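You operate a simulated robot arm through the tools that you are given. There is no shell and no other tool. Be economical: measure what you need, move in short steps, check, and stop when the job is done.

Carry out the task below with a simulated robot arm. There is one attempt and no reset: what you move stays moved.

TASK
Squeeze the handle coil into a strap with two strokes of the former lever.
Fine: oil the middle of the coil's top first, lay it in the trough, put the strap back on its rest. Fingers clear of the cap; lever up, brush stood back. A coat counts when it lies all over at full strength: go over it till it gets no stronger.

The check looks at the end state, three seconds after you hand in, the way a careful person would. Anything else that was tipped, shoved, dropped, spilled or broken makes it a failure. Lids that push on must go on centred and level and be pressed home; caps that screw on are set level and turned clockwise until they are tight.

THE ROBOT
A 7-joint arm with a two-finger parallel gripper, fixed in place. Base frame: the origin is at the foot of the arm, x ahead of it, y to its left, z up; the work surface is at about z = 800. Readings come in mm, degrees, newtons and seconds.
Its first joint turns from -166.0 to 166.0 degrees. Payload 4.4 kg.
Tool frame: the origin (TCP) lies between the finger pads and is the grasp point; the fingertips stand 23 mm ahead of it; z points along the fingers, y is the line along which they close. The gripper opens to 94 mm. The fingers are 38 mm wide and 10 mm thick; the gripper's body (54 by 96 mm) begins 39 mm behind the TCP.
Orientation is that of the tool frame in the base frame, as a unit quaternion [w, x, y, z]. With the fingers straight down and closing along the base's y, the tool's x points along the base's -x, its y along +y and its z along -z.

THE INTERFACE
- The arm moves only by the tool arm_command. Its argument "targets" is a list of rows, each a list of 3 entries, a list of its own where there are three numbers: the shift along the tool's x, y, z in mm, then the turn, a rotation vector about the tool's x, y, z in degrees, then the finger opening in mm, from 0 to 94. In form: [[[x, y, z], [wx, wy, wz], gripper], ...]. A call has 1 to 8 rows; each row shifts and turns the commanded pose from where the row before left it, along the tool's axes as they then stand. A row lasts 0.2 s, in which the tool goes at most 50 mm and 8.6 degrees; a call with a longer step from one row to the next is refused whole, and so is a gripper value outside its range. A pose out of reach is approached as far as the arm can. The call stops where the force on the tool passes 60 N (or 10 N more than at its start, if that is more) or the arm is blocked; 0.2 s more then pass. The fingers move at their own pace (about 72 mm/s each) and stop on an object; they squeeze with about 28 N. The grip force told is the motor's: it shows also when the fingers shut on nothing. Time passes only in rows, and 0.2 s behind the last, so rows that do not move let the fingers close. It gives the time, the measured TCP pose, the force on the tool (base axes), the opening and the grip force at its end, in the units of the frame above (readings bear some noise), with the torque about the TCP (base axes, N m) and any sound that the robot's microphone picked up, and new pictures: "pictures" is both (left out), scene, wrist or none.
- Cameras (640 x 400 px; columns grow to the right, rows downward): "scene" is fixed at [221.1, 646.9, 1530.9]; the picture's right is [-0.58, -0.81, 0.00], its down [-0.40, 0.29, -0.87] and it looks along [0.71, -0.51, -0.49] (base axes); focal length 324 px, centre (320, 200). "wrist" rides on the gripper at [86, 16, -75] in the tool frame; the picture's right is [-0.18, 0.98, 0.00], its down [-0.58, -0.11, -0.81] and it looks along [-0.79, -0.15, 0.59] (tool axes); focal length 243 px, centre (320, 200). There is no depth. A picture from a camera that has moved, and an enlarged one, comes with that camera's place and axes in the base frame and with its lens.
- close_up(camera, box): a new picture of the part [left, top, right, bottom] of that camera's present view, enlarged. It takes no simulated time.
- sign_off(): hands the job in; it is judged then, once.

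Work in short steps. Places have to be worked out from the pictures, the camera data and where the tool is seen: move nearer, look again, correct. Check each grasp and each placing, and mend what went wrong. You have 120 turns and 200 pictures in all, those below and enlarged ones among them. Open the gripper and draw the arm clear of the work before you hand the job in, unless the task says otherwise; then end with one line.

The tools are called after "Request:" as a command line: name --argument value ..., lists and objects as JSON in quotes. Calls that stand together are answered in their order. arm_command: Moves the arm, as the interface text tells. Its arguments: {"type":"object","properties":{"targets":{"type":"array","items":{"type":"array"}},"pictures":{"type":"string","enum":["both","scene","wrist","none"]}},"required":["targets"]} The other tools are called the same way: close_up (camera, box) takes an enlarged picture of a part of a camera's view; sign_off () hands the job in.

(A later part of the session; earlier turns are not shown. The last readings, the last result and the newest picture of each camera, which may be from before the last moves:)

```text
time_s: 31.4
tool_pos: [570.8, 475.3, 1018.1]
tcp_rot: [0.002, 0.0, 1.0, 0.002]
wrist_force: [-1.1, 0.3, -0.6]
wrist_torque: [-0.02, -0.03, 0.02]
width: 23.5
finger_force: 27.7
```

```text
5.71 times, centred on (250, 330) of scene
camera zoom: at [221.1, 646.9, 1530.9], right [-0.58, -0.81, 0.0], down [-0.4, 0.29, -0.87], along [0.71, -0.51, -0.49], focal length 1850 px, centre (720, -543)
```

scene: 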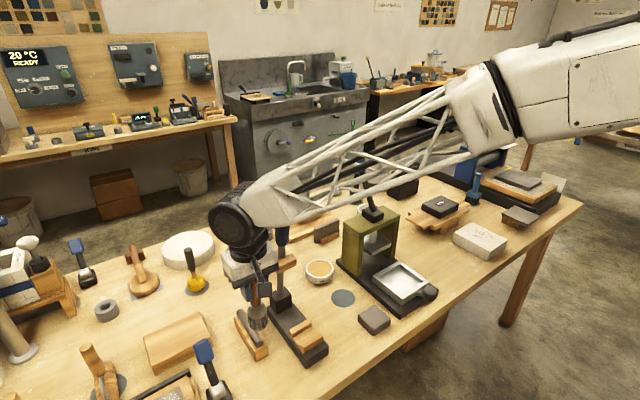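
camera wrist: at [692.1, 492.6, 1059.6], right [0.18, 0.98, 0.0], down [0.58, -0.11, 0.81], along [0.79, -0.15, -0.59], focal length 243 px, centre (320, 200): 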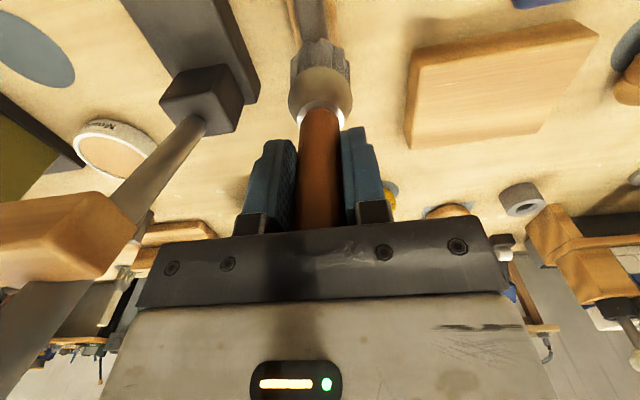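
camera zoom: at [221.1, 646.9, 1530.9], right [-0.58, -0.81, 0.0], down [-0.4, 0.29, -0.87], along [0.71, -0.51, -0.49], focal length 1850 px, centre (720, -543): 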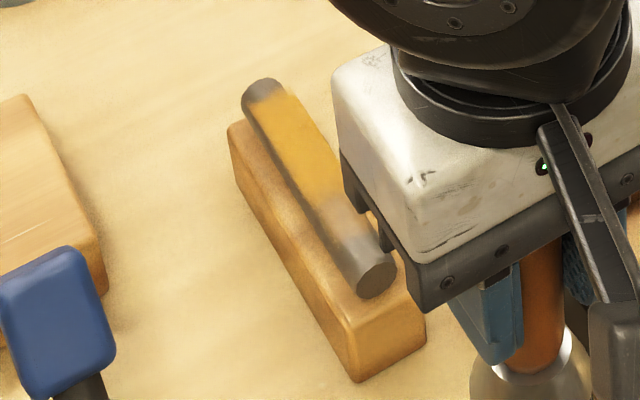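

Far half is fully golden now, while the near part of the middle (x≈740–760) is still weaker. I go over that portion.

Request:
arm_command --targets '[[[-45, 0, 0], [0, 0, 0], 0], [[-45, 0, 0], [0, 0, 0], 0], [[-45, 0, 0], [0, 0, 0], 0], [[-37, 0, 20], [0, 0, 0], 0], [[0, 0, 22], [0, 0, 0], 0], [[0, 0, 4.5], [0, 0, 0], 0], [[0, 0, 2], [0, 0, 0], 0], [[0, 0, 0], [0, 0, 0], 0]]' --pictures "none"

Request:
arm_command --targets '[[[0, 0, 1], [0, 0, 0], 0], [[-8, 0, 0], [0, 0, 0], 0], [[-8, 0, 0], [0, 0, 0], 0], [[-8, 0, 0], [0, 0, 0], 0], [[8, 0, 0], [0, 0, 0], 0], [[8, 0, 0], [0, 0, 0], 0], [[8, 0, 0], [0, 0, 0], 0], [[0, 0, 0], [0, 0, 0], 0]]' --pictures "none"

Request:
arm_command --targets '[[[-8, 0, 0], [0, 0, 0], 0], [[-8, 0, 0], [0, 0, 0], 0], [[-8, 0, 0], [0, 0, 0], 0], [[-8, 0, 0], [0, 0, 0], 0], [[8, 0, 0], [0, 0, 0], 0], [[8, 0, 0], [0, 0, 0], 0], [[8, 0, 0], [0, 0, 0], 0], [[0, 0, 0], [0, 0, 0], 0]]' --pictures "none"

Request:
arm_command --targets '[[[0, 0, -20], [0, 0, 0], 0], [[30, 0, -30], [0, 0, 0], 0], [[49, 0, 0], [0, 0, 0], 0], [[49, 0, 0], [0, 0, 0], 0], [[49, 0, 0], [0, 0, 0], 0], [[49, 0, 0], [0, 0, 0], 0], [[0, 0, -40], [0, 0, 0], 0], [[0, 0, 0], [0, 0, 0], 0]]' --pictures "wrist"

Request:
close_up --camera "scene" --box '[220, 295, 280, 365]'

```text
time_s: 33.2
tool_pos: [742.3, 475.5, 972.0]
tcp_rot: [0.003, -0.001, 1.0, 0.002]
wrist_force: [0.2, 0.7, -0.9]
wrist_torque: [-0.02, -0.03, 0.05]
width: 23.3
finger_force: 27.7
```

```text
time_s: 35.0
tool_pos: [741.7, 475.6, 970.1]
tcp_rot: [0.003, 0.0, 1.0, 0.002]
wrist_force: [3.3, 0.0, 9.9]
wrist_torque: [-0.03, -0.14, 0.0]
width: 23.6
finger_force: 27.7
```

```text
time_s: 36.8
tool_pos: [749.0, 474.8, 969.4]
tcp_rot: [0.003, 0.0, 1.0, 0.002]
wrist_force: [3.3, 0.6, 9.5]
wrist_torque: [-0.04, -0.09, -0.01]
width: 23.4
finger_force: 28.2
```

```text
time_s: 38.6
tool_pos: [523.8, 474.3, 1058.6]
tcp_rot: [0.003, -0.001, 1.0, 0.001]
wrist_force: [-0.7, 0.0, -1.4]
wrist_torque: [-0.01, -0.06, -0.01]
width: 23.6
finger_force: 27.8
camera wrist: at [435.7, 491.1, 1133.9], right [0.18, 0.98, 0.0], down [0.58, -0.11, 0.81], along [0.8, -0.15, -0.59], focal length 243 px, centre (320, 200)
```

wrist: 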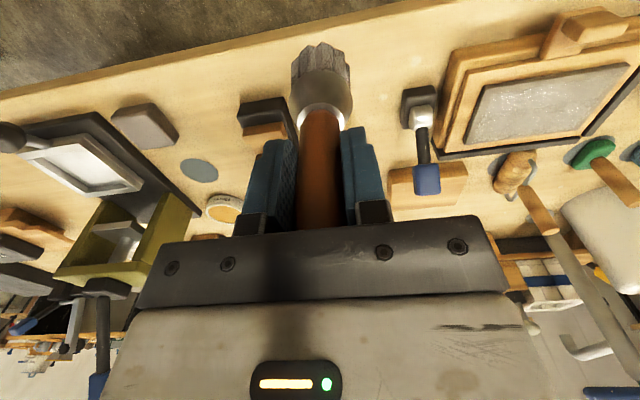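

```text
5.71 times, centred on (250, 330) of scene
camera zoom: at [221.1, 646.9, 1530.9], right [-0.58, -0.81, 0.0], down [-0.4, 0.29, -0.87], along [0.71, -0.51, -0.49], focal length 1850 px, centre (720, -543)
```

zoom: 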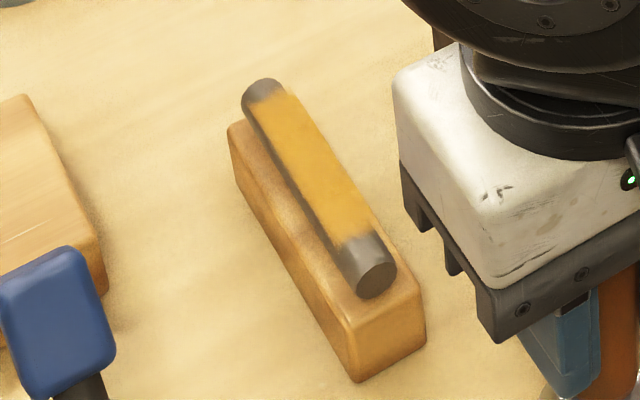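

The patch now looks even with clear ends. I make one more full pass (x 742↔812) to check it gets no stronger.

Request:
arm_command --targets '[[[-49, 0, 0], [0, 0, 0], 0], [[-49, 0, 0], [0, 0, 0], 0], [[-49, 0, 0], [0, 0, 0], 0], [[-49, 0, 0], [0, 0, 0], 0], [[-22, 0, 40], [0, 0, 0], 0], [[0, 0, 40], [0, 0, 0], 0], [[0, 0, 7], [0, 0, 0], 0], [[0, 0, 0], [0, 0, 0], 0]]' --pictures "none"

Request:
arm_command --targets '[[[0, 0, 2], [0, 0, 0], 0], [[-10, 0, 0], [0, 0, 0], 0], [[-10, 0, 0], [0, 0, 0], 0], [[-10, 0, 0], [0, 0, 0], 0], [[-10, 0, 0], [0, 0, 0], 0], [[-10, 0, 0], [0, 0, 0], 0], [[-10, 0, 0], [0, 0, 0], 0], [[-10, 0, 0], [0, 0, 0], 0]]' --pictures "none"

Request:
arm_command --targets '[[[10, 0, 0], [0, 0, 0], 0], [[10, 0, 0], [0, 0, 0], 0], [[10, 0, 0], [0, 0, 0], 0], [[10, 0, 0], [0, 0, 0], 0], [[10, 0, 0], [0, 0, 0], 0], [[10, 0, 0], [0, 0, 0], 0], [[10, 0, 0], [0, 0, 0], 0], [[0, 0, 0], [0, 0, 0], 0]]' --pictures "none"

Request:
arm_command --targets '[[[0, 0, -20], [0, 0, 0], 0], [[30, 0, -30], [0, 0, 0], 0], [[49, 0, 0], [0, 0, 0], 0], [[49, 0, 0], [0, 0, 0], 0], [[40, 0, 0], [0, 0, 0], 0], [[49, 0, 0], [0, 0, 0], 0], [[0, 0, -40], [0, 0, 0], 0], [[0, 0, 0], [0, 0, 0], 0]]' --pictures "none"

Request:
close_up --camera "scene" --box '[220, 295, 280, 365]'

```text
time_s: 40.4
tool_pos: [741.0, 474.7, 972.5]
tcp_rot: [0.002, 0.0, 1.0, 0.002]
wrist_force: [-0.1, -0.6, -1.1]
wrist_torque: [-0.01, -0.02, -0.01]
width: 23.6
finger_force: 27.6
```

```text
time_s: 42.2
tool_pos: [812.9, 474.9, 971.6]
tcp_rot: [0.002, 0.0, 1.0, 0.001]
wrist_force: [-0.6, -0.1, -0.5]
wrist_torque: [0.03, 0.0, 0.02]
width: 23.3
finger_force: 28.0
```

```text
time_s: 44.0
tool_pos: [741.7, 474.4, 972.6]
tcp_rot: [0.002, -0.001, 1.0, 0.002]
wrist_force: [0.2, 0.4, -1.3]
wrist_torque: [0.03, 0.02, -0.01]
width: 23.7
finger_force: 27.6
```

```text
time_s: 45.8
tool_pos: [523.3, 474.7, 1061.6]
tcp_rot: [0.002, 0.0, 1.0, 0.002]
wrist_force: [0.2, 0.2, -0.3]
wrist_torque: [-0.02, -0.01, -0.02]
width: 23.4
finger_force: 28.2
```

```text
5.71 times, centred on (250, 330) of scene
camera zoom: at [221.1, 646.9, 1530.9], right [-0.58, -0.81, 0.0], down [-0.4, 0.29, -0.87], along [0.71, -0.51, -0.49], focal length 1850 px, centre (720, -543)
```

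zoom: 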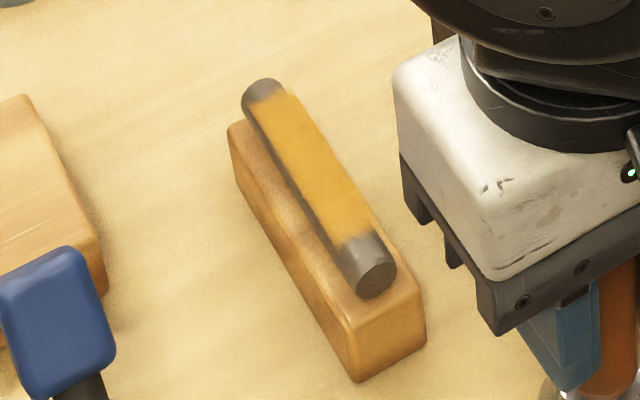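

That pass hovered just above (no force), so it proves nothing. I repeat with real contact (TCP ≈970), moving slowly over the whole patch.

Request:
arm_command --targets '[[[-49, 0, 0], [0, 0, 0], 0], [[-49, 0, 0], [0, 0, 0], 0], [[-49, 0, 0], [0, 0, 0], 0], [[-49, 0, 0], [0, 0, 0], 0], [[-22, 0, 40], [0, 0, 0], 0], [[0, 0, 40], [0, 0, 0], 0], [[0, 0, 10], [0, 0, 0], 0], [[0, 0, 2], [0, 0, 0], 0]]' --pictures "none"

Request:
arm_command --targets '[[[0, 0, 0.5], [0, 0, 0], 0], [[-10, 0, 0], [0, 0, 0], 0], [[-10, 0, 0], [0, 0, 0], 0], [[-10, 0, 0], [0, 0, 0], 0], [[-10, 0, 0], [0, 0, 0], 0], [[-10, 0, 0], [0, 0, 0], 0], [[-10, 0, 0], [0, 0, 0], 0], [[-8, 0, 0], [0, 0, 0], 0]]' --pictures "none"

Request:
arm_command --targets '[[[10, 0, 0], [0, 0, 0], 0], [[10, 0, 0], [0, 0, 0], 0], [[10, 0, 0], [0, 0, 0], 0], [[10, 0, 0], [0, 0, 0], 0], [[10, 0, 0], [0, 0, 0], 0], [[10, 0, 0], [0, 0, 0], 0], [[8, 0, 0], [0, 0, 0], 0], [[0, 0, 0], [0, 0, 0], 0]]' --pictures "none"

Request:
arm_command --targets '[[[0, 0, -20], [0, 0, 0], 0], [[30, 0, -30], [0, 0, 0], 0], [[49, 0, 0], [0, 0, 0], 0], [[49, 0, 0], [0, 0, 0], 0], [[40, 0, 0], [0, 0, 0], 0], [[49, 0, 0], [0, 0, 0], 0], [[0, 0, -40], [0, 0, 0], 0], [[0, 0, 0], [0, 0, 0], 0]]' --pictures "none"

Request:
close_up --camera "scene" --box '[220, 295, 280, 365]'

```text
time_s: 47.6
tool_pos: [743.1, 476.0, 971.4]
tcp_rot: [0.004, -0.001, 1.0, 0.002]
wrist_force: [-1.8, -0.8, 14.8]
wrist_torque: [-0.17, 0.42, 0.03]
width: 23.6
finger_force: 27.8
```

```text
time_s: 49.4
tool_pos: [810.0, 475.6, 969.0]
tcp_rot: [0.003, 0.0, 1.0, 0.002]
wrist_force: [-8.9, 0.9, 30.6]
wrist_torque: [0.14, 0.46, 0.03]
width: 23.2
finger_force: 27.9
```

```text
time_s: 51.2
tool_pos: [741.6, 475.4, 970.2]
tcp_rot: [0.003, -0.001, 1.0, 0.002]
wrist_force: [8.4, 0.2, 44.4]
wrist_torque: [-0.07, -0.27, 0.0]
width: 23.5
finger_force: 27.8
```

```text
time_s: 53.0
tool_pos: [524.6, 475.0, 1057.2]
tcp_rot: [0.003, 0.0, 1.0, 0.001]
wrist_force: [0.2, 0.7, -1.1]
wrist_torque: [-0.01, -0.02, 0.01]
width: 23.4
finger_force: 27.6
```

```text
5.71 times, centred on (250, 330) of scene
camera zoom: at [221.1, 646.9, 1530.9], right [-0.58, -0.81, 0.0], down [-0.4, 0.29, -0.87], along [0.71, -0.51, -0.49], focal length 1850 px, centre (720, -543)
```

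zoom: 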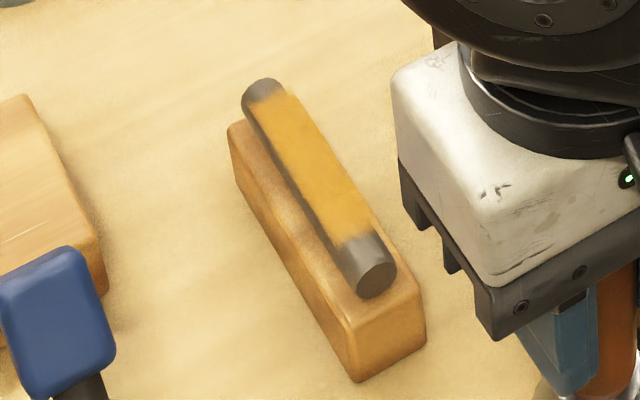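

No change: the coat is saturated. Now I take the brush back to its stand disc at (743.5, 191).

Request:
arm_command --targets '[[[-16, -40.6, 0], [0, 0, 0], 0], [[-16, -40.6, 0], [0, 0, 0], 0], [[-16, -40.6, 0], [0, 0, 0], 0], [[-16, -40.6, 0], [0, 0, 0], 0], [[-16, -40.6, 0], [0, 0, 0], 0], [[-16, -40.6, 0], [0, 0, 0], 0], [[-16, -40.6, 0], [0, 0, 0], 0], [[-40, 0, 0], [0, 0, 0], 0]]' --pictures "none"

Request:
arm_command --targets '[[[-34, 0, 0], [0, 0, 0], 0], [[-33, 0, 0], [0, 0, 0], 0], [[0, 0, 35], [0, 0, 0], 0], [[0, 0, 35], [0, 0, 0], 0], [[0, 0, 35], [0, 0, 0], 0], [[0, 0, 0], [0, 0, 0], 0]]' --pictures "wrist"

Request:
close_up --camera "scene" --box '[290, 210, 400, 320]'

```text
time_s: 54.8
tool_pos: [676.2, 188.3, 1058.3]
tcp_rot: [0.002, 0.0, 1.0, 0.002]
wrist_force: [0.7, 0.2, -0.7]
wrist_torque: [0.03, 0.0, -0.03]
width: 23.6
finger_force: 27.9
```

```text
time_s: 56.2
tool_pos: [743.6, 190.6, 950.6]
tcp_rot: [0.002, 0.0, 1.0, 0.002]
wrist_force: [0.0, 0.2, -1.2]
wrist_torque: [0.0, 0.05, 0.0]
width: 23.5
finger_force: 28.3
camera wrist: at [656.2, 206.6, 1026.5], right [0.18, 0.98, 0.0], down [0.58, -0.11, 0.81], along [0.8, -0.15, -0.59], focal length 243 px, centre (320, 200)
```

wrist: 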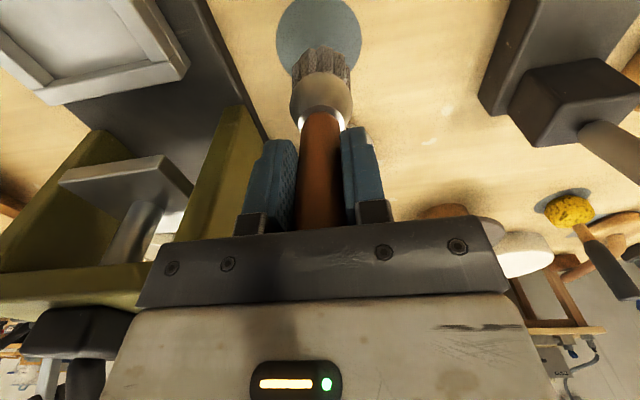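

```text
3.64 times, centred on (345, 265) of scene
camera zoom: at [221.1, 646.9, 1530.9], right [-0.58, -0.81, 0.0], down [-0.4, 0.29, -0.87], along [0.71, -0.51, -0.49], focal length 1177 px, centre (229, -36)
```

zoom: 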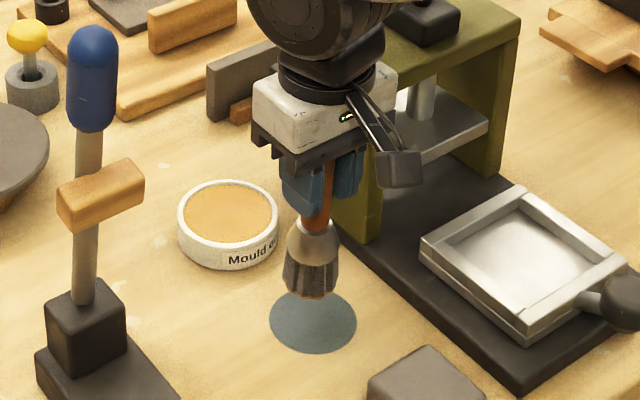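

Brush hangs straight over the disc. I lower to feel contact.

Request:
arm_command --targets '[[[0, 0, 25], [0, 0, 0], 0], [[0, 0, 8], [0, 0, 0], 0], [[0, 0, 0], [0, 0, 0], 0]]' --pictures "none"

Request:
arm_command --targets '[[[0, 0, 3], [0, 0, 0], 0], [[0, 0, 0], [0, 0, 0], 0]]' --pictures "none"

Request:
arm_command --targets '[[[0, 0, 2], [0, 0, 0], 0], [[0, 0, 0], [0, 0, 0], 0]]' --pictures "none"

```text
time_s: 57.0
tool_pos: [744.8, 190.8, 920.1]
tcp_rot: [0.003, 0.0, 1.0, 0.002]
wrist_force: [0.1, 0.0, -1.1]
wrist_torque: [0.04, 0.01, 0.02]
width: 23.4
finger_force: 28.3
```

```text
time_s: 57.6
tool_pos: [744.8, 190.1, 914.9]
tcp_rot: [0.003, 0.0, 1.0, 0.002]
wrist_force: [-0.3, -0.3, -0.4]
wrist_torque: [0.02, 0.0, -0.04]
width: 23.1
finger_force: 28.0
```

```text
time_s: 58.2
tool_pos: [746.0, 191.1, 914.3]
tcp_rot: [0.002, -0.001, 1.0, 0.002]
wrist_force: [-0.1, 0.7, -1.6]
wrist_torque: [0.02, -0.02, -0.01]
width: 23.5
finger_force: 28.0
```

Request:
arm_command --targets '[[[0.5, 0, 2], [0, 0, 0], 0], [[0, 0, 0], [0, 0, 0], 0]]' --pictures "none"

Request:
arm_command --targets '[[[0.5, 0, 1.5], [0, 0, 0], 0], [[0, 0, 0], [0, 0, 0], 0]]' --pictures "none"

Request:
close_up --camera "scene" --box '[310, 250, 380, 320]'

```text
time_s: 58.8
tool_pos: [743.5, 191.6, 911.8]
tcp_rot: [0.002, 0.0, 1.0, 0.002]
wrist_force: [-0.5, 0.5, -0.9]
wrist_torque: [-0.03, -0.01, 0.02]
width: 23.4
finger_force: 27.3
```

```text
time_s: 59.4
tool_pos: [743.2, 191.2, 910.8]
tcp_rot: [0.003, 0.0, 1.0, 0.002]
wrist_force: [-0.7, -0.2, 2.1]
wrist_torque: [-0.04, 0.12, 0.0]
width: 23.4
finger_force: 28.0
```

```text
5.71 times, centred on (345, 285) of scene
camera zoom: at [221.1, 646.9, 1530.9], right [-0.58, -0.81, 0.0], down [-0.4, 0.29, -0.87], along [0.71, -0.51, -0.49], focal length 1850 px, centre (177, -286)
```

zoom: 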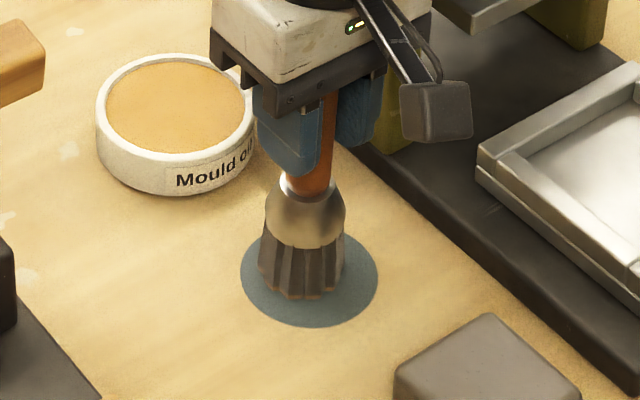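

Contact has just begun; I press 1 mm more and release by opening.

Request:
arm_command --targets '[[[0, 0, 1], [0, 0, 0], 0], [[0, 0, 0], [0, 0, 0], 24], [[0, 0, 0], [0, 0, 0], 30], [[0, 0, 0], [0, 0, 0], 60], [[0, 0, 0], [0, 0, 0], 94], [[0, 0, 0], [0, 0, 0], 94], [[0, 0, 0], [0, 0, 0], 94]]' --pictures "wrist"

Request:
arm_command --targets '[[[0, 0, -30], [0, 0, 0], 94], [[0, 0, -40], [0, 0, 0], 94], [[0, 0, -40], [0, 0, 0], 94], [[0, 0, -30], [0, 0, 0], 94], [[49, 0, 0], [0, 0, 0], 94], [[49, 0, 0], [0, 0, 0], 94], [[0, 0, 0], [0, 0, 0], 94]]' --pictures "none"

Request:
close_up --camera "scene" --box '[290, 220, 400, 320]'

```text
time_s: 61.0
tool_pos: [743.8, 190.7, 910.3]
tcp_rot: [0.004, 0.0, 1.0, 0.003]
wrist_force: [2.6, -0.6, 19.8]
wrist_torque: [-0.01, 0.07, 0.01]
width: 94.0
finger_force: 0.1
camera wrist: at [656.7, 207.0, 985.5], right [0.18, 0.98, 0.01], down [0.58, -0.11, 0.81], along [0.8, -0.15, -0.59], focal length 243 px, centre (320, 200)
```

wrist: 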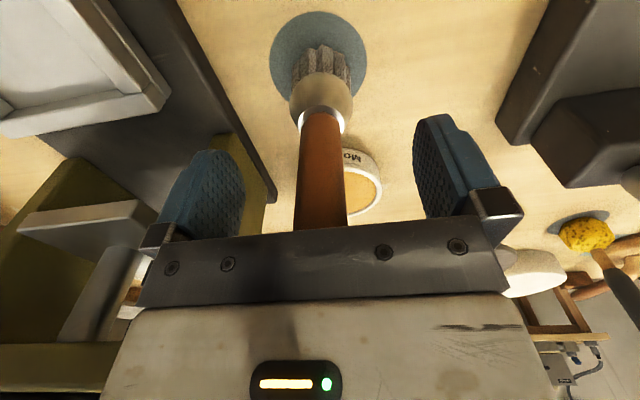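

```text
time_s: 62.6
tool_pos: [645.3, 190.3, 1047.9]
tcp_rot: [0.003, 0.0, 1.0, 0.002]
wrist_force: [0.4, 0.3, -0.4]
wrist_torque: [-0.01, -0.01, 0.03]
width: 94.3
finger_force: 0.0
```

```text
4.00 times, centred on (345, 270) of scene
camera zoom: at [221.1, 646.9, 1530.9], right [-0.58, -0.81, 0.0], down [-0.4, 0.29, -0.87], along [0.71, -0.51, -0.49], focal length 1295 px, centre (220, -80)
```

zoom: 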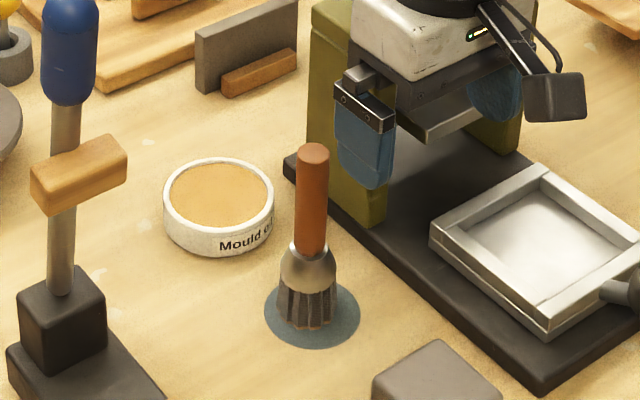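

The brush stands upright on its disc. Next I measure the trough and coil up close with the free gripper.

Request:
arm_command --targets '[[[9, 35, 10], [0, 0, 0], 94], [[9, 35, 10], [0, 0, 0], 94], [[9, 35, 10], [0, 0, 0], 94], [[9, 35, 10], [0, 0, 0], 94], [[9, 35, 10], [0, 0, 0], 94], [[0, 0, 18], [0, 0, 0], 94], [[0, 0, 0], [0, 0, 0], 94]]' --pictures "none"

Request:
close_up --camera "wrist" --box '[240, 20, 400, 220]'

Request:
close_up --camera "scene" --box '[260, 280, 340, 370]'

```text
time_s: 64.2
tool_pos: [601.7, 367.1, 981.3]
tcp_rot: [0.003, 0.0, 1.0, 0.002]
wrist_force: [0.0, -0.6, -0.2]
wrist_torque: [-0.01, -0.04, 0.02]
width: 94.2
finger_force: 0.0
```

```text
2.00 times, centred on (320, 120) of wrist
camera zoom: at [513.7, 382.5, 1056.1], right [0.18, 0.98, 0.01], down [0.58, -0.11, 0.81], along [0.8, -0.15, -0.59], focal length 485 px, centre (320, 360)
```

zoom: 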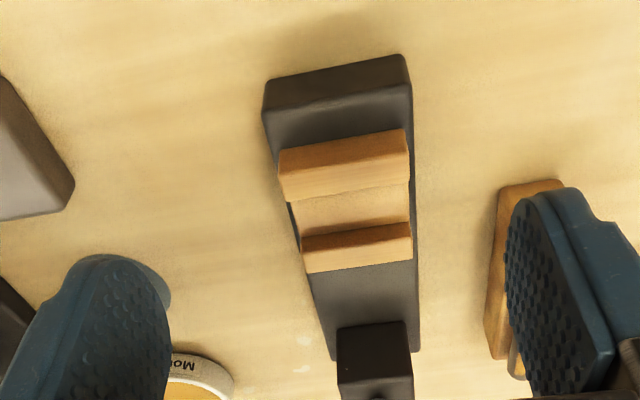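

```text
4.44 times, centred on (300, 325) of scene
camera zoom: at [221.1, 646.9, 1530.9], right [-0.58, -0.81, 0.0], down [-0.4, 0.29, -0.87], along [0.71, -0.51, -0.49], focal length 1439 px, centre (409, -356)
```

zoom: 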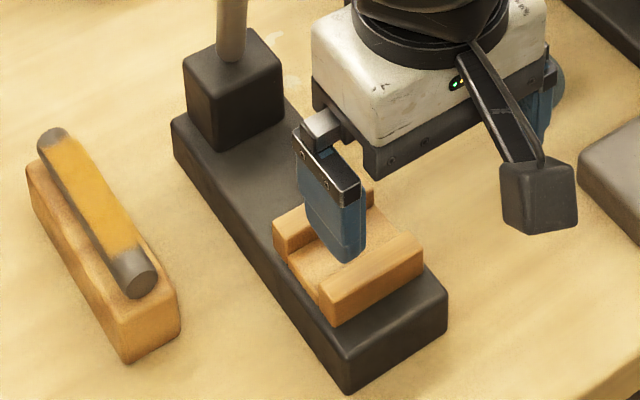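

Trough: between ridges at x≈660–695 (centre ≈678), y 337–401, ridge tops ≈846, floor ≈837; coil top ≈859 and 20 mm thick. Plan: grip the coil's near end, turn 90°, and lay it so the gripped end overhangs at y>401. Now I look at the coil's near end.

Request:
arm_command --targets '[[[-10, 36, 0], [0, 0, 0], 94], [[-24, 36, 0], [0, 0, 0], 94], [[-24, 36, 10], [0, 0, 0], 94], [[0, 0, 11], [0, 0, 0], 94], [[0, 0, 0], [0, 0, 0], 94]]' --pictures "none"

Request:
close_up --camera "wrist" --box '[240, 20, 400, 220]'

Request:
close_up --camera "scene" --box '[230, 230, 350, 370]'

```text
time_s: 65.4
tool_pos: [657.8, 472.4, 961.3]
tcp_rot: [0.003, 0.0, 1.0, 0.002]
wrist_force: [0.5, 0.0, 0.2]
wrist_torque: [0.0, -0.03, -0.01]
width: 94.3
finger_force: 0.0
```

```text
2.00 times, centred on (320, 120) of wrist
camera zoom: at [570.8, 489.2, 1036.3], right [0.18, 0.98, 0.0], down [0.58, -0.11, 0.81], along [0.8, -0.15, -0.59], focal length 485 px, centre (320, 360)
```

zoom: 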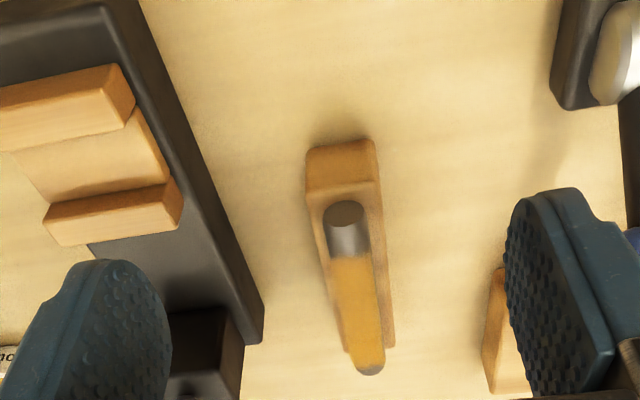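

```text
2.86 times, centred on (290, 300) of scene
camera zoom: at [221.1, 646.9, 1530.9], right [-0.58, -0.81, 0.0], down [-0.4, 0.29, -0.87], along [0.71, -0.51, -0.49], focal length 925 px, centre (406, -86)
```

zoom: 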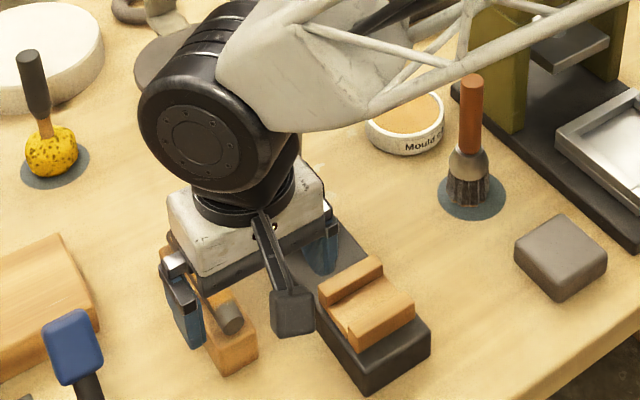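

Coil measured: x 712–830, y≈475, axis z≈849; the rest spans x 707–833 with its top at ≈838. I come down over the near end (TCP x 717, z 865) with the fingers part open and close.

Request:
arm_command --targets '[[[-30, 1.4, 0], [0.2, 0.3, 0], 60], [[-29, 1.4, 0], [0, 0, 0], 60], [[0, 0, 35], [0, 0, 0], 60], [[0, 0, 35], [0, 0, 0], 60], [[0, 0, 16], [0, 0, 0], 60], [[0, 0, 0], [0, 0, 0], 60]]' --pictures "wrist"

Request:
close_up --camera "scene" --box '[210, 260, 310, 370]'

```text
time_s: 66.8
tool_pos: [718.1, 476.2, 875.4]
tcp_rot: [0.0, -0.001, 1.0, 0.0]
wrist_force: [0.2, 0.6, -0.2]
wrist_torque: [-0.03, 0.0, -0.02]
width: 60.1
finger_force: 0.1
camera wrist: at [630.8, 492.6, 950.9], right [0.18, 0.98, 0.0], down [0.58, -0.11, 0.81], along [0.79, -0.15, -0.59], focal length 243 px, centre (320, 200)
```

wrist: 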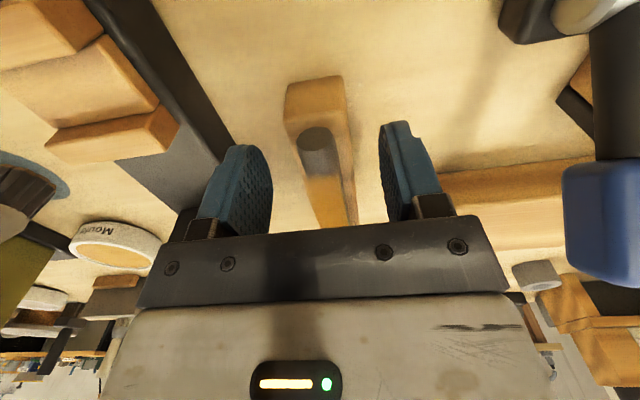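

```text
3.64 times, centred on (260, 315) of scene
camera zoom: at [221.1, 646.9, 1530.9], right [-0.58, -0.81, 0.0], down [-0.4, 0.29, -0.87], along [0.71, -0.51, -0.49], focal length 1177 px, centre (538, -218)
```

zoom: 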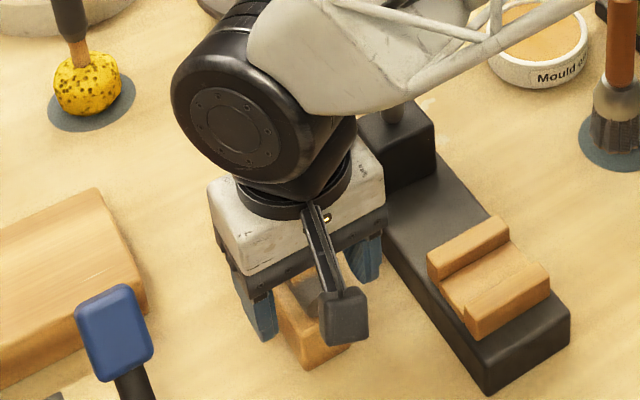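

Alignment good; the near end is a touch nearer than thought, so I shift 3 mm back, go down 10 mm and close.

Request:
arm_command --targets '[[[3, 0.5, 10], [0, 0, 0], 60], [[0, 0, 0], [0, 0, 0], 30], [[0, 0, 0], [0, 0, 0], 15], [[0, 0, 0], [0, 0, 0], 10], [[0, 0, 0], [0, 0, 0], 10]]' --pictures "wrist"

```text
time_s: 68.0
tool_pos: [714.1, 476.4, 865.5]
tcp_rot: [-0.001, 0.0, 1.0, 0.0]
wrist_force: [0.9, 0.7, 3.8]
wrist_torque: [0.05, -0.11, -0.1]
width: 23.1
finger_force: 28.4
camera wrist: at [627.6, 493.3, 941.1], right [0.18, 0.98, 0.0], down [0.58, -0.11, 0.81], along [0.79, -0.15, -0.59], focal length 243 px, centre (320, 200)
```

wrist: 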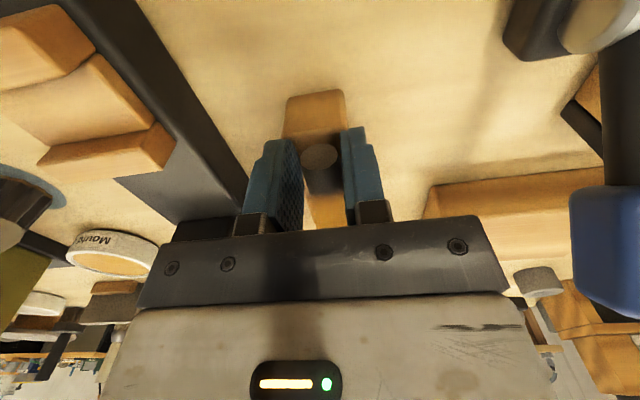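

Gripped at 23.1 mm. I lift straight up and check.

Request:
arm_command --targets '[[[0, 0, -15], [0, 0, 0], 10], [[0, 0, -25], [0, 0, 0], 10], [[0, 0, -25], [0, 0, 0], 10], [[0, 0, -25], [0, 0, 0], 10], [[0, 0, 0], [0, 0, 0], 10]]' --pictures "wrist"

Request:
close_up --camera "scene" --box '[210, 240, 310, 370]'

```text
time_s: 69.2
tool_pos: [715.6, 476.2, 956.4]
tcp_rot: [0.0, 0.001, 1.0, -0.001]
wrist_force: [-0.8, 0.0, -0.9]
wrist_torque: [-0.04, 0.05, 0.02]
width: 23.2
finger_force: 28.0
camera wrist: at [627.8, 493.4, 1031.2], right [0.18, 0.98, 0.0], down [0.58, -0.11, 0.81], along [0.79, -0.15, -0.59], focal length 243 px, centre (320, 200)
```

wrist: 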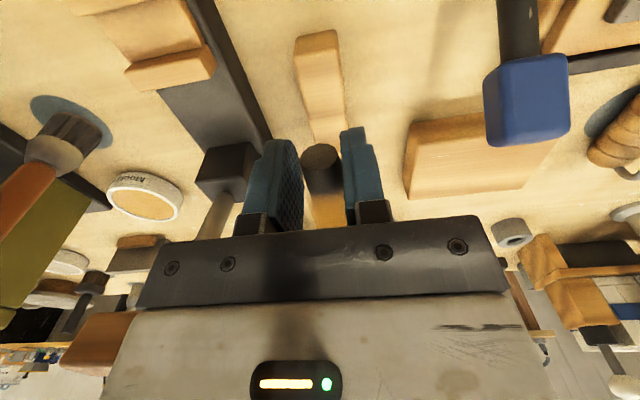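

```text
3.08 times, centred on (260, 305) of scene
camera zoom: at [221.1, 646.9, 1530.9], right [-0.58, -0.81, 0.0], down [-0.4, 0.29, -0.87], along [0.71, -0.51, -0.49], focal length 996 px, centre (505, -123)
```

zoom: 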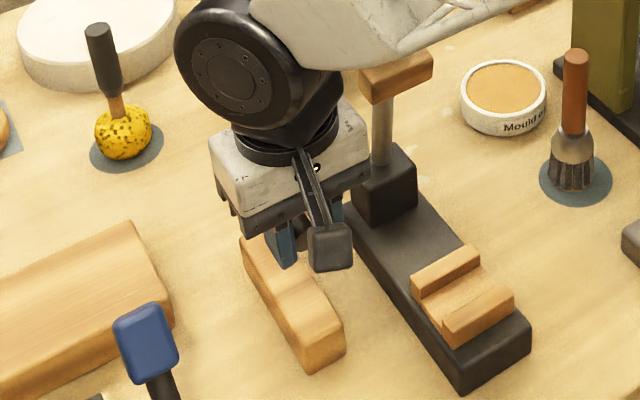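

The coil is held level. I back off to (590, 450) and begin the quarter turn (camera swinging to +y).

Request:
arm_command --targets '[[[42, -8, 0], [0, 0, 0], 10], [[42, -9, 0], [0, 0, 0], 10], [[42, -9, 0], [0, 0, 0], 10], [[0, 0, 0], [0, 0, 8.2], 10], [[0, 0, 0], [0, 0, 8.2], 10], [[0, 0, 0], [0, 0, 8.2], 10], [[0, 0, 0], [0, 0, 8.2], 10], [[0, 0, 0], [0, 0, 8.2], 10]]' --pictures "none"

Request:
arm_command --targets '[[[0, 0, 0], [0, 0, 8.2], 10], [[0, 0, 0], [0, 0, 8.2], 10], [[0, 0, 0], [0, 0, 8.2], 10], [[0, 0, 0], [0, 0, 8.2], 10], [[0, 0, 0], [0, 0, 8.2], 10], [[0, 0, 0], [0, 0, 8], 10], [[0, 0, 0], [0, 0, 0], 10]]' --pictures "both"

```text
time_s: 71.0
tool_pos: [589.7, 450.7, 956.1]
tcp_rot: [0.0, 0.351, 0.936, 0.0]
wrist_force: [1.0, 1.1, -0.8]
wrist_torque: [0.06, 0.09, -0.01]
width: 23.4
finger_force: 27.2
```

```text
time_s: 72.6
tool_pos: [589.3, 450.6, 956.1]
tcp_rot: [0.0, 0.708, 0.707, -0.001]
wrist_force: [-0.2, 0.1, -0.9]
wrist_torque: [0.08, -0.03, -0.04]
width: 23.4
finger_force: 27.5
camera wrist: at [604.5, 537.4, 1031.4], right [0.98, -0.19, 0.0], down [-0.11, -0.58, 0.81], along [-0.15, -0.79, -0.59], focal length 243 px, centre (320, 200)
```

scene: 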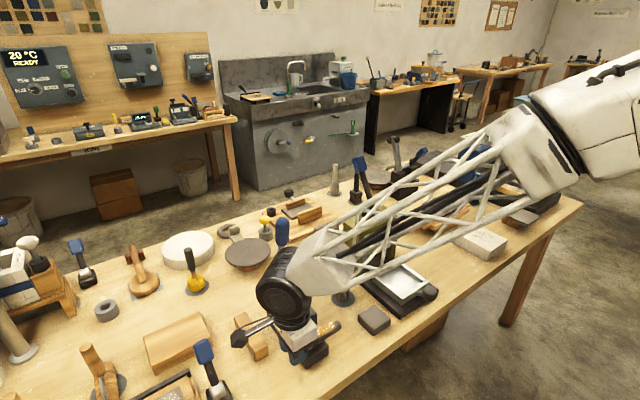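
wrist: 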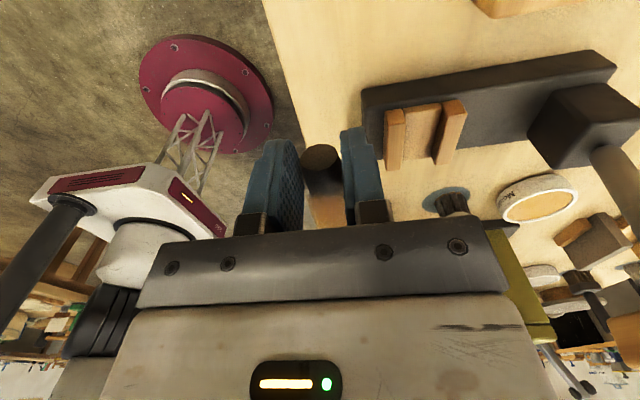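

The turn worked; this side view shows the trough end-on. I enlarge it to measure.

Request:
close_up --camera "wrist" --box '[340, 40, 500, 190]'

Request:
close_up --camera "scene" --box '[230, 280, 350, 370]'

```text
2.67 times, centred on (420, 115) of wrist
camera zoom: at [604.5, 537.4, 1031.4], right [0.98, -0.19, 0.0], down [-0.11, -0.58, 0.81], along [-0.15, -0.79, -0.59], focal length 647 px, centre (53, 427)
```

zoom: 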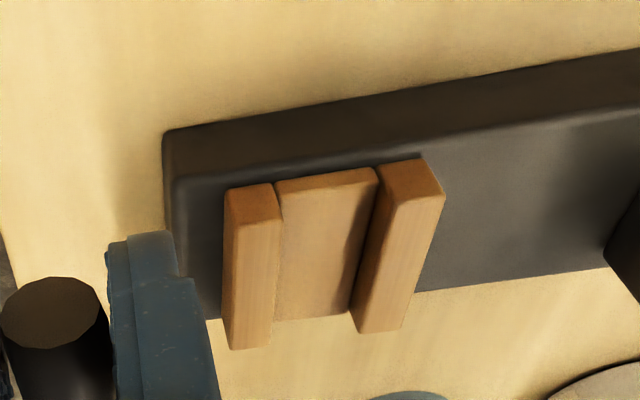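

```text
4.44 times, centred on (290, 325) of scene
camera zoom: at [221.1, 646.9, 1530.9], right [-0.58, -0.81, 0.0], down [-0.4, 0.29, -0.87], along [0.71, -0.51, -0.49], focal length 1439 px, centre (453, -356)
```

zoom: 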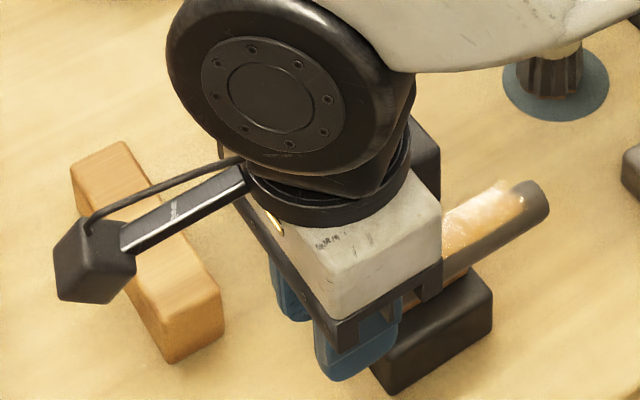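

Trough between x≈656 and 688 (centre 672), floor z≈841, ridge tops ≈851, block y ≈336–397. I move the coil over it to TCP (672, 422) and descend to just above.

Request:
arm_command --targets '[[[-9.5, 27.5, 0], [0, 0, 0], 10], [[-9.5, 27.5, 0], [0, 0, 0], 10], [[-9.5, 27.5, 0], [0, 0, 0], 10], [[0, 0, 30], [0, 0, 0], 10], [[0, 0, 30], [0, 0, 0], 10], [[0, 0, 0], [0, 0, 0], 10]]' --pictures "both"

Request:
close_up --camera "wrist" --box '[240, 60, 420, 230]'

Request:
close_up --camera "scene" --box '[250, 270, 350, 370]'

```text
time_s: 74.0
tool_pos: [670.0, 422.7, 895.9]
tcp_rot: [0.0, 0.707, 0.707, 0.0]
wrist_force: [0.5, -0.2, -1.5]
wrist_torque: [0.05, -0.03, 0.01]
width: 23.2
finger_force: 28.1
camera wrist: at [686.4, 509.1, 970.4], right [0.98, -0.18, 0.0], down [-0.11, -0.58, 0.81], along [-0.15, -0.79, -0.59], focal length 243 px, centre (320, 200)
```

scene: 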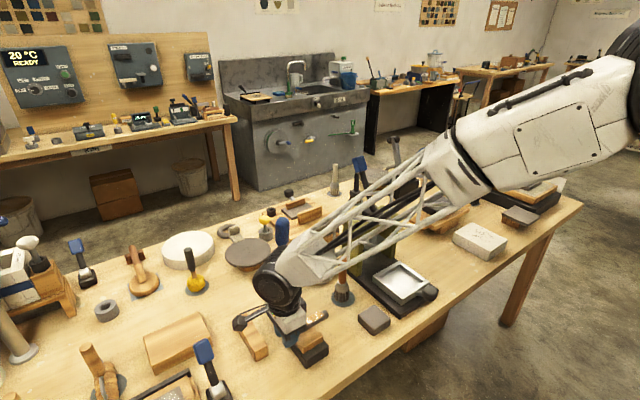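
wrist: 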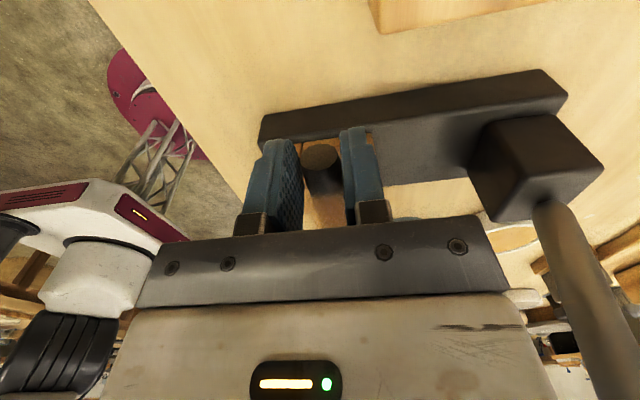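

```text
2.35 times, centred on (330, 145) of wrist
camera zoom: at [686.4, 509.1, 970.4], right [0.98, -0.18, 0.0], down [-0.11, -0.58, 0.81], along [-0.15, -0.79, -0.59], focal length 571 px, centre (296, 329)
```

zoom: 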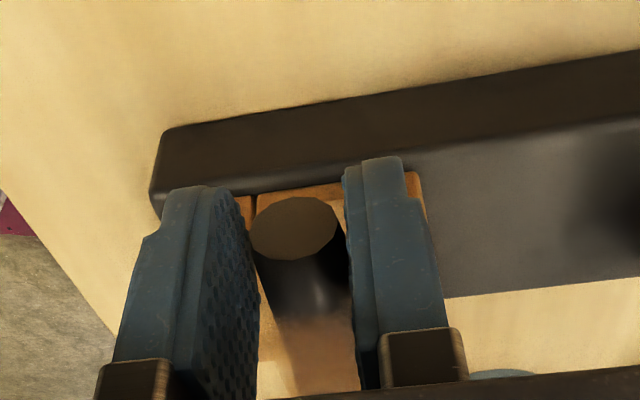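

```text
4.00 times, centred on (300, 320) of scene
camera zoom: at [221.1, 646.9, 1530.9], right [-0.58, -0.81, 0.0], down [-0.4, 0.29, -0.87], along [0.71, -0.51, -0.49], focal length 1295 px, centre (400, -280)
```

zoom: 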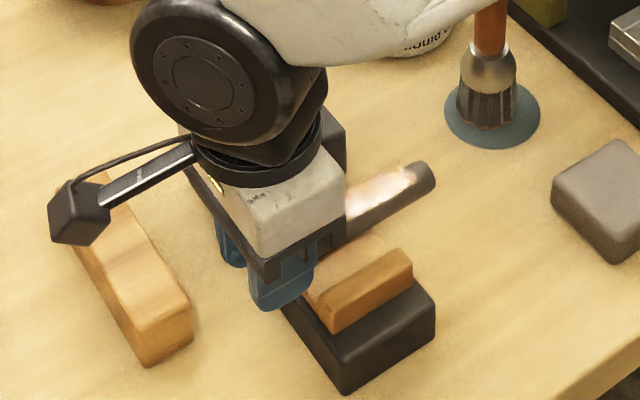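

The coil sits centred over the trough (trough ≈654–686, TCP x 670). I lower in small steps to contact.

Request:
arm_command --targets '[[[0, 0, 10], [0, 0, 0], 10], [[0, 0, 10], [0, 0, 0], 10], [[0, 0, 3], [0, 0, 0], 10], [[0, 0, 0], [0, 0, 0], 10]]' --pictures "none"

Request:
close_up --camera "wrist" --box '[240, 60, 420, 230]'

Request:
close_up --camera "scene" --box '[250, 270, 350, 370]'

```text
time_s: 75.0
tool_pos: [670.7, 422.6, 872.1]
tcp_rot: [0.0, 0.707, 0.707, 0.0]
wrist_force: [-0.2, -0.8, -0.8]
wrist_torque: [0.06, 0.01, 0.0]
width: 23.2
finger_force: 28.1
```

```text
2.35 times, centred on (330, 145) of wrist
camera zoom: at [686.7, 509.0, 947.4], right [0.98, -0.18, 0.0], down [-0.11, -0.58, 0.81], along [-0.15, -0.79, -0.59], focal length 571 px, centre (296, 329)
```

zoom: 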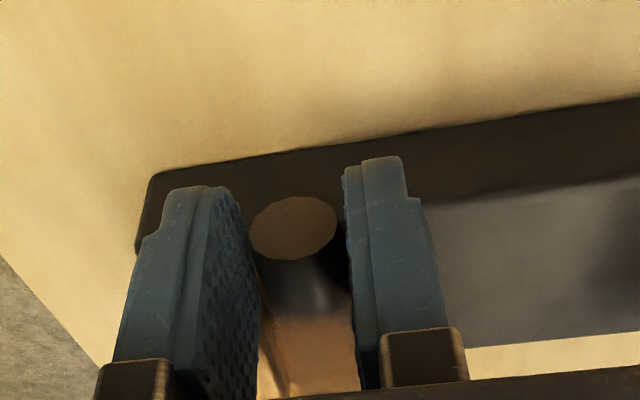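

```text
4.00 times, centred on (300, 320) of scene
camera zoom: at [221.1, 646.9, 1530.9], right [-0.58, -0.81, 0.0], down [-0.4, 0.29, -0.87], along [0.71, -0.51, -0.49], focal length 1295 px, centre (400, -280)
```

zoom: 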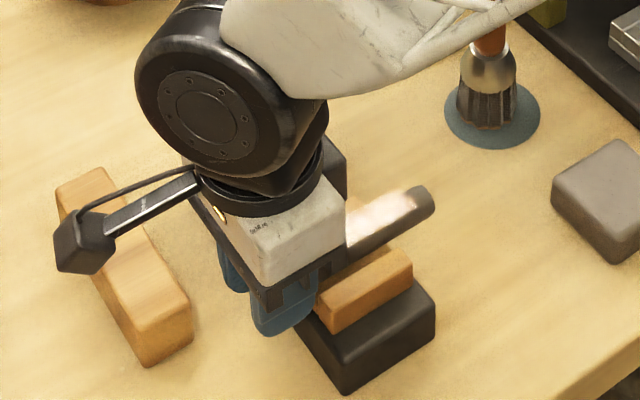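

Not touching yet. Continuing down in 2 mm steps.

Request:
arm_command --targets '[[[0, 0, 2], [0, 0, 0], 10], [[0, 0, 2], [0, 0, 0], 10], [[0, 0, 0], [0, 0, 0], 10]]' --pictures "none"

Request:
arm_command --targets '[[[0, 0, 2], [0, 0, 0], 10], [[0, 0, 0], [0, 0, 0], 10]]' --pictures "none"

```text
time_s: 75.8
tool_pos: [671.5, 422.5, 871.5]
tcp_rot: [0.002, 0.707, 0.707, 0.001]
wrist_force: [-8.6, -6.4, 33.2]
wrist_torque: [-1.04, 0.23, -0.2]
width: 23.1
finger_force: 28.3
```

```text
time_s: 76.4
tool_pos: [669.6, 422.7, 864.6]
tcp_rot: [-0.001, 0.707, 0.707, -0.001]
wrist_force: [4.0, 2.0, 7.5]
wrist_torque: [-0.11, -0.13, 0.12]
width: 23.8
finger_force: 28.0
```

Force rose, then it settled in at 864.6. I look before releasing.

Request:
close_up --camera "wrist" --box '[240, 60, 420, 230]'

Request:
close_up --camera "scene" --box '[270, 280, 350, 360]'

```text
2.35 times, centred on (330, 145) of wrist
camera zoom: at [686.8, 508.8, 940.5], right [0.98, -0.18, 0.0], down [-0.11, -0.58, 0.81], along [-0.15, -0.79, -0.59], focal length 571 px, centre (296, 329)
```

zoom: 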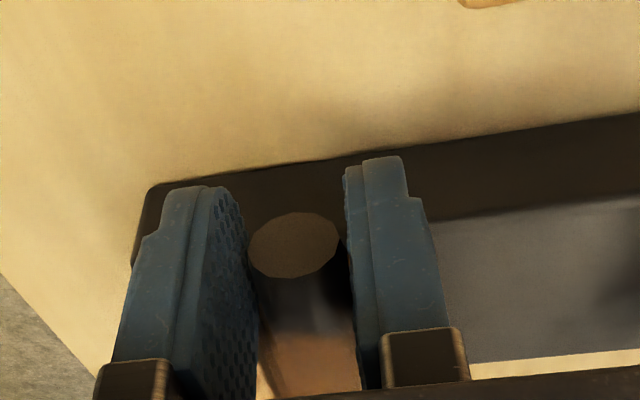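

```text
5.00 times, centred on (310, 320) of scene
camera zoom: at [221.1, 646.9, 1530.9], right [-0.58, -0.81, 0.0], down [-0.4, 0.29, -0.87], along [0.71, -0.51, -0.49], focal length 1619 px, centre (370, -400)
```

zoom: 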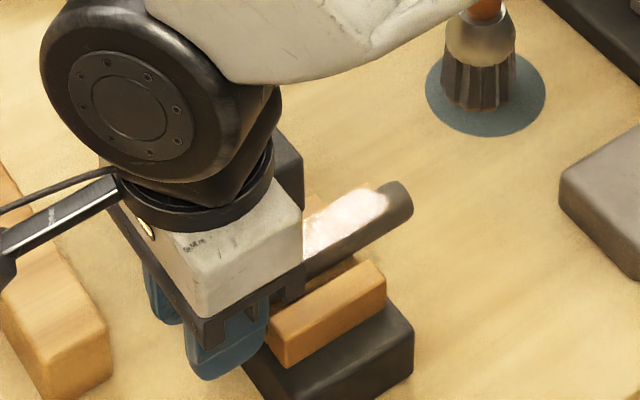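

The coil slid up slightly in the grip as it seated. I open the fingers gently and look.

Request:
arm_command --targets '[[[0, 0, 0], [0, 0, 0], 30], [[0, 0, 0], [0, 0, 0], 45], [[0, 0, 0], [0, 0, 0], 45], [[0, 0, 0], [0, 0, 0], 45]]' --pictures "wrist"

Request:
close_up --camera "scene" --box '[270, 280, 350, 360]'

Request:
close_up --camera "wrist" --box '[240, 60, 420, 230]'

```text
time_s: 77.4
tool_pos: [670.3, 422.0, 866.7]
tcp_rot: [0.0, 0.708, 0.707, -0.001]
wrist_force: [0.5, 0.5, 0.6]
wrist_torque: [-0.02, 0.01, -0.03]
width: 45.1
finger_force: 0.1
camera wrist: at [687.1, 509.1, 942.2], right [0.98, -0.18, 0.0], down [-0.11, -0.58, 0.81], along [-0.15, -0.79, -0.59], focal length 243 px, centre (320, 200)
```

wrist: 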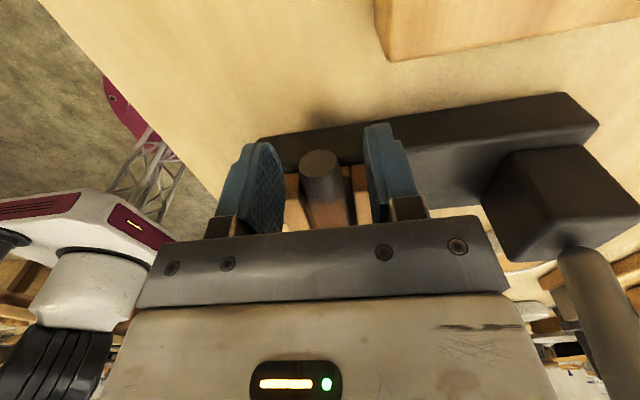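

```text
5.00 times, centred on (310, 320) of scene
camera zoom: at [221.1, 646.9, 1530.9], right [-0.58, -0.81, 0.0], down [-0.4, 0.29, -0.87], along [0.71, -0.51, -0.49], focal length 1619 px, centre (370, -400)
```

zoom: 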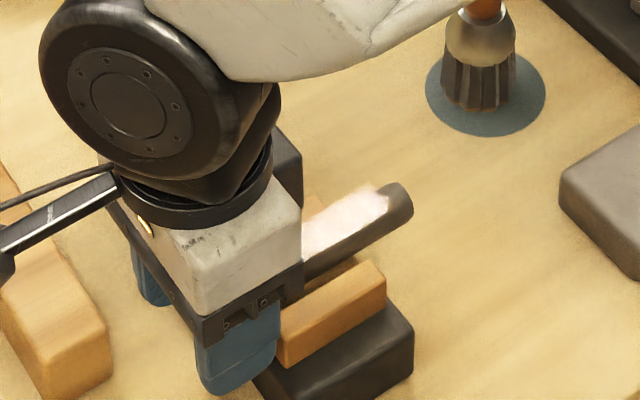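

```text
2.35 times, centred on (330, 145) of wrist
camera zoom: at [687.1, 509.1, 942.2], right [0.98, -0.18, 0.0], down [-0.11, -0.58, 0.81], along [-0.15, -0.79, -0.59], focal length 571 px, centre (296, 329)
```

zoom: 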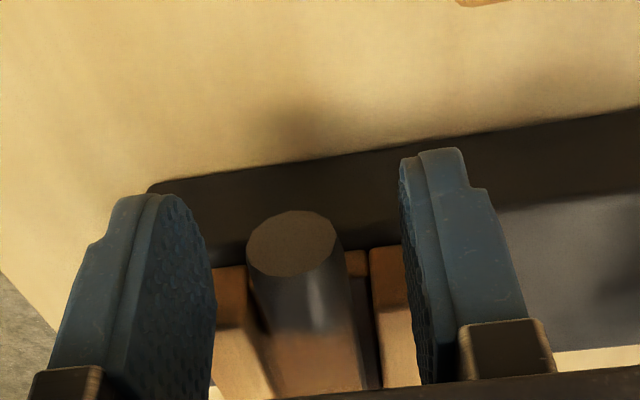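

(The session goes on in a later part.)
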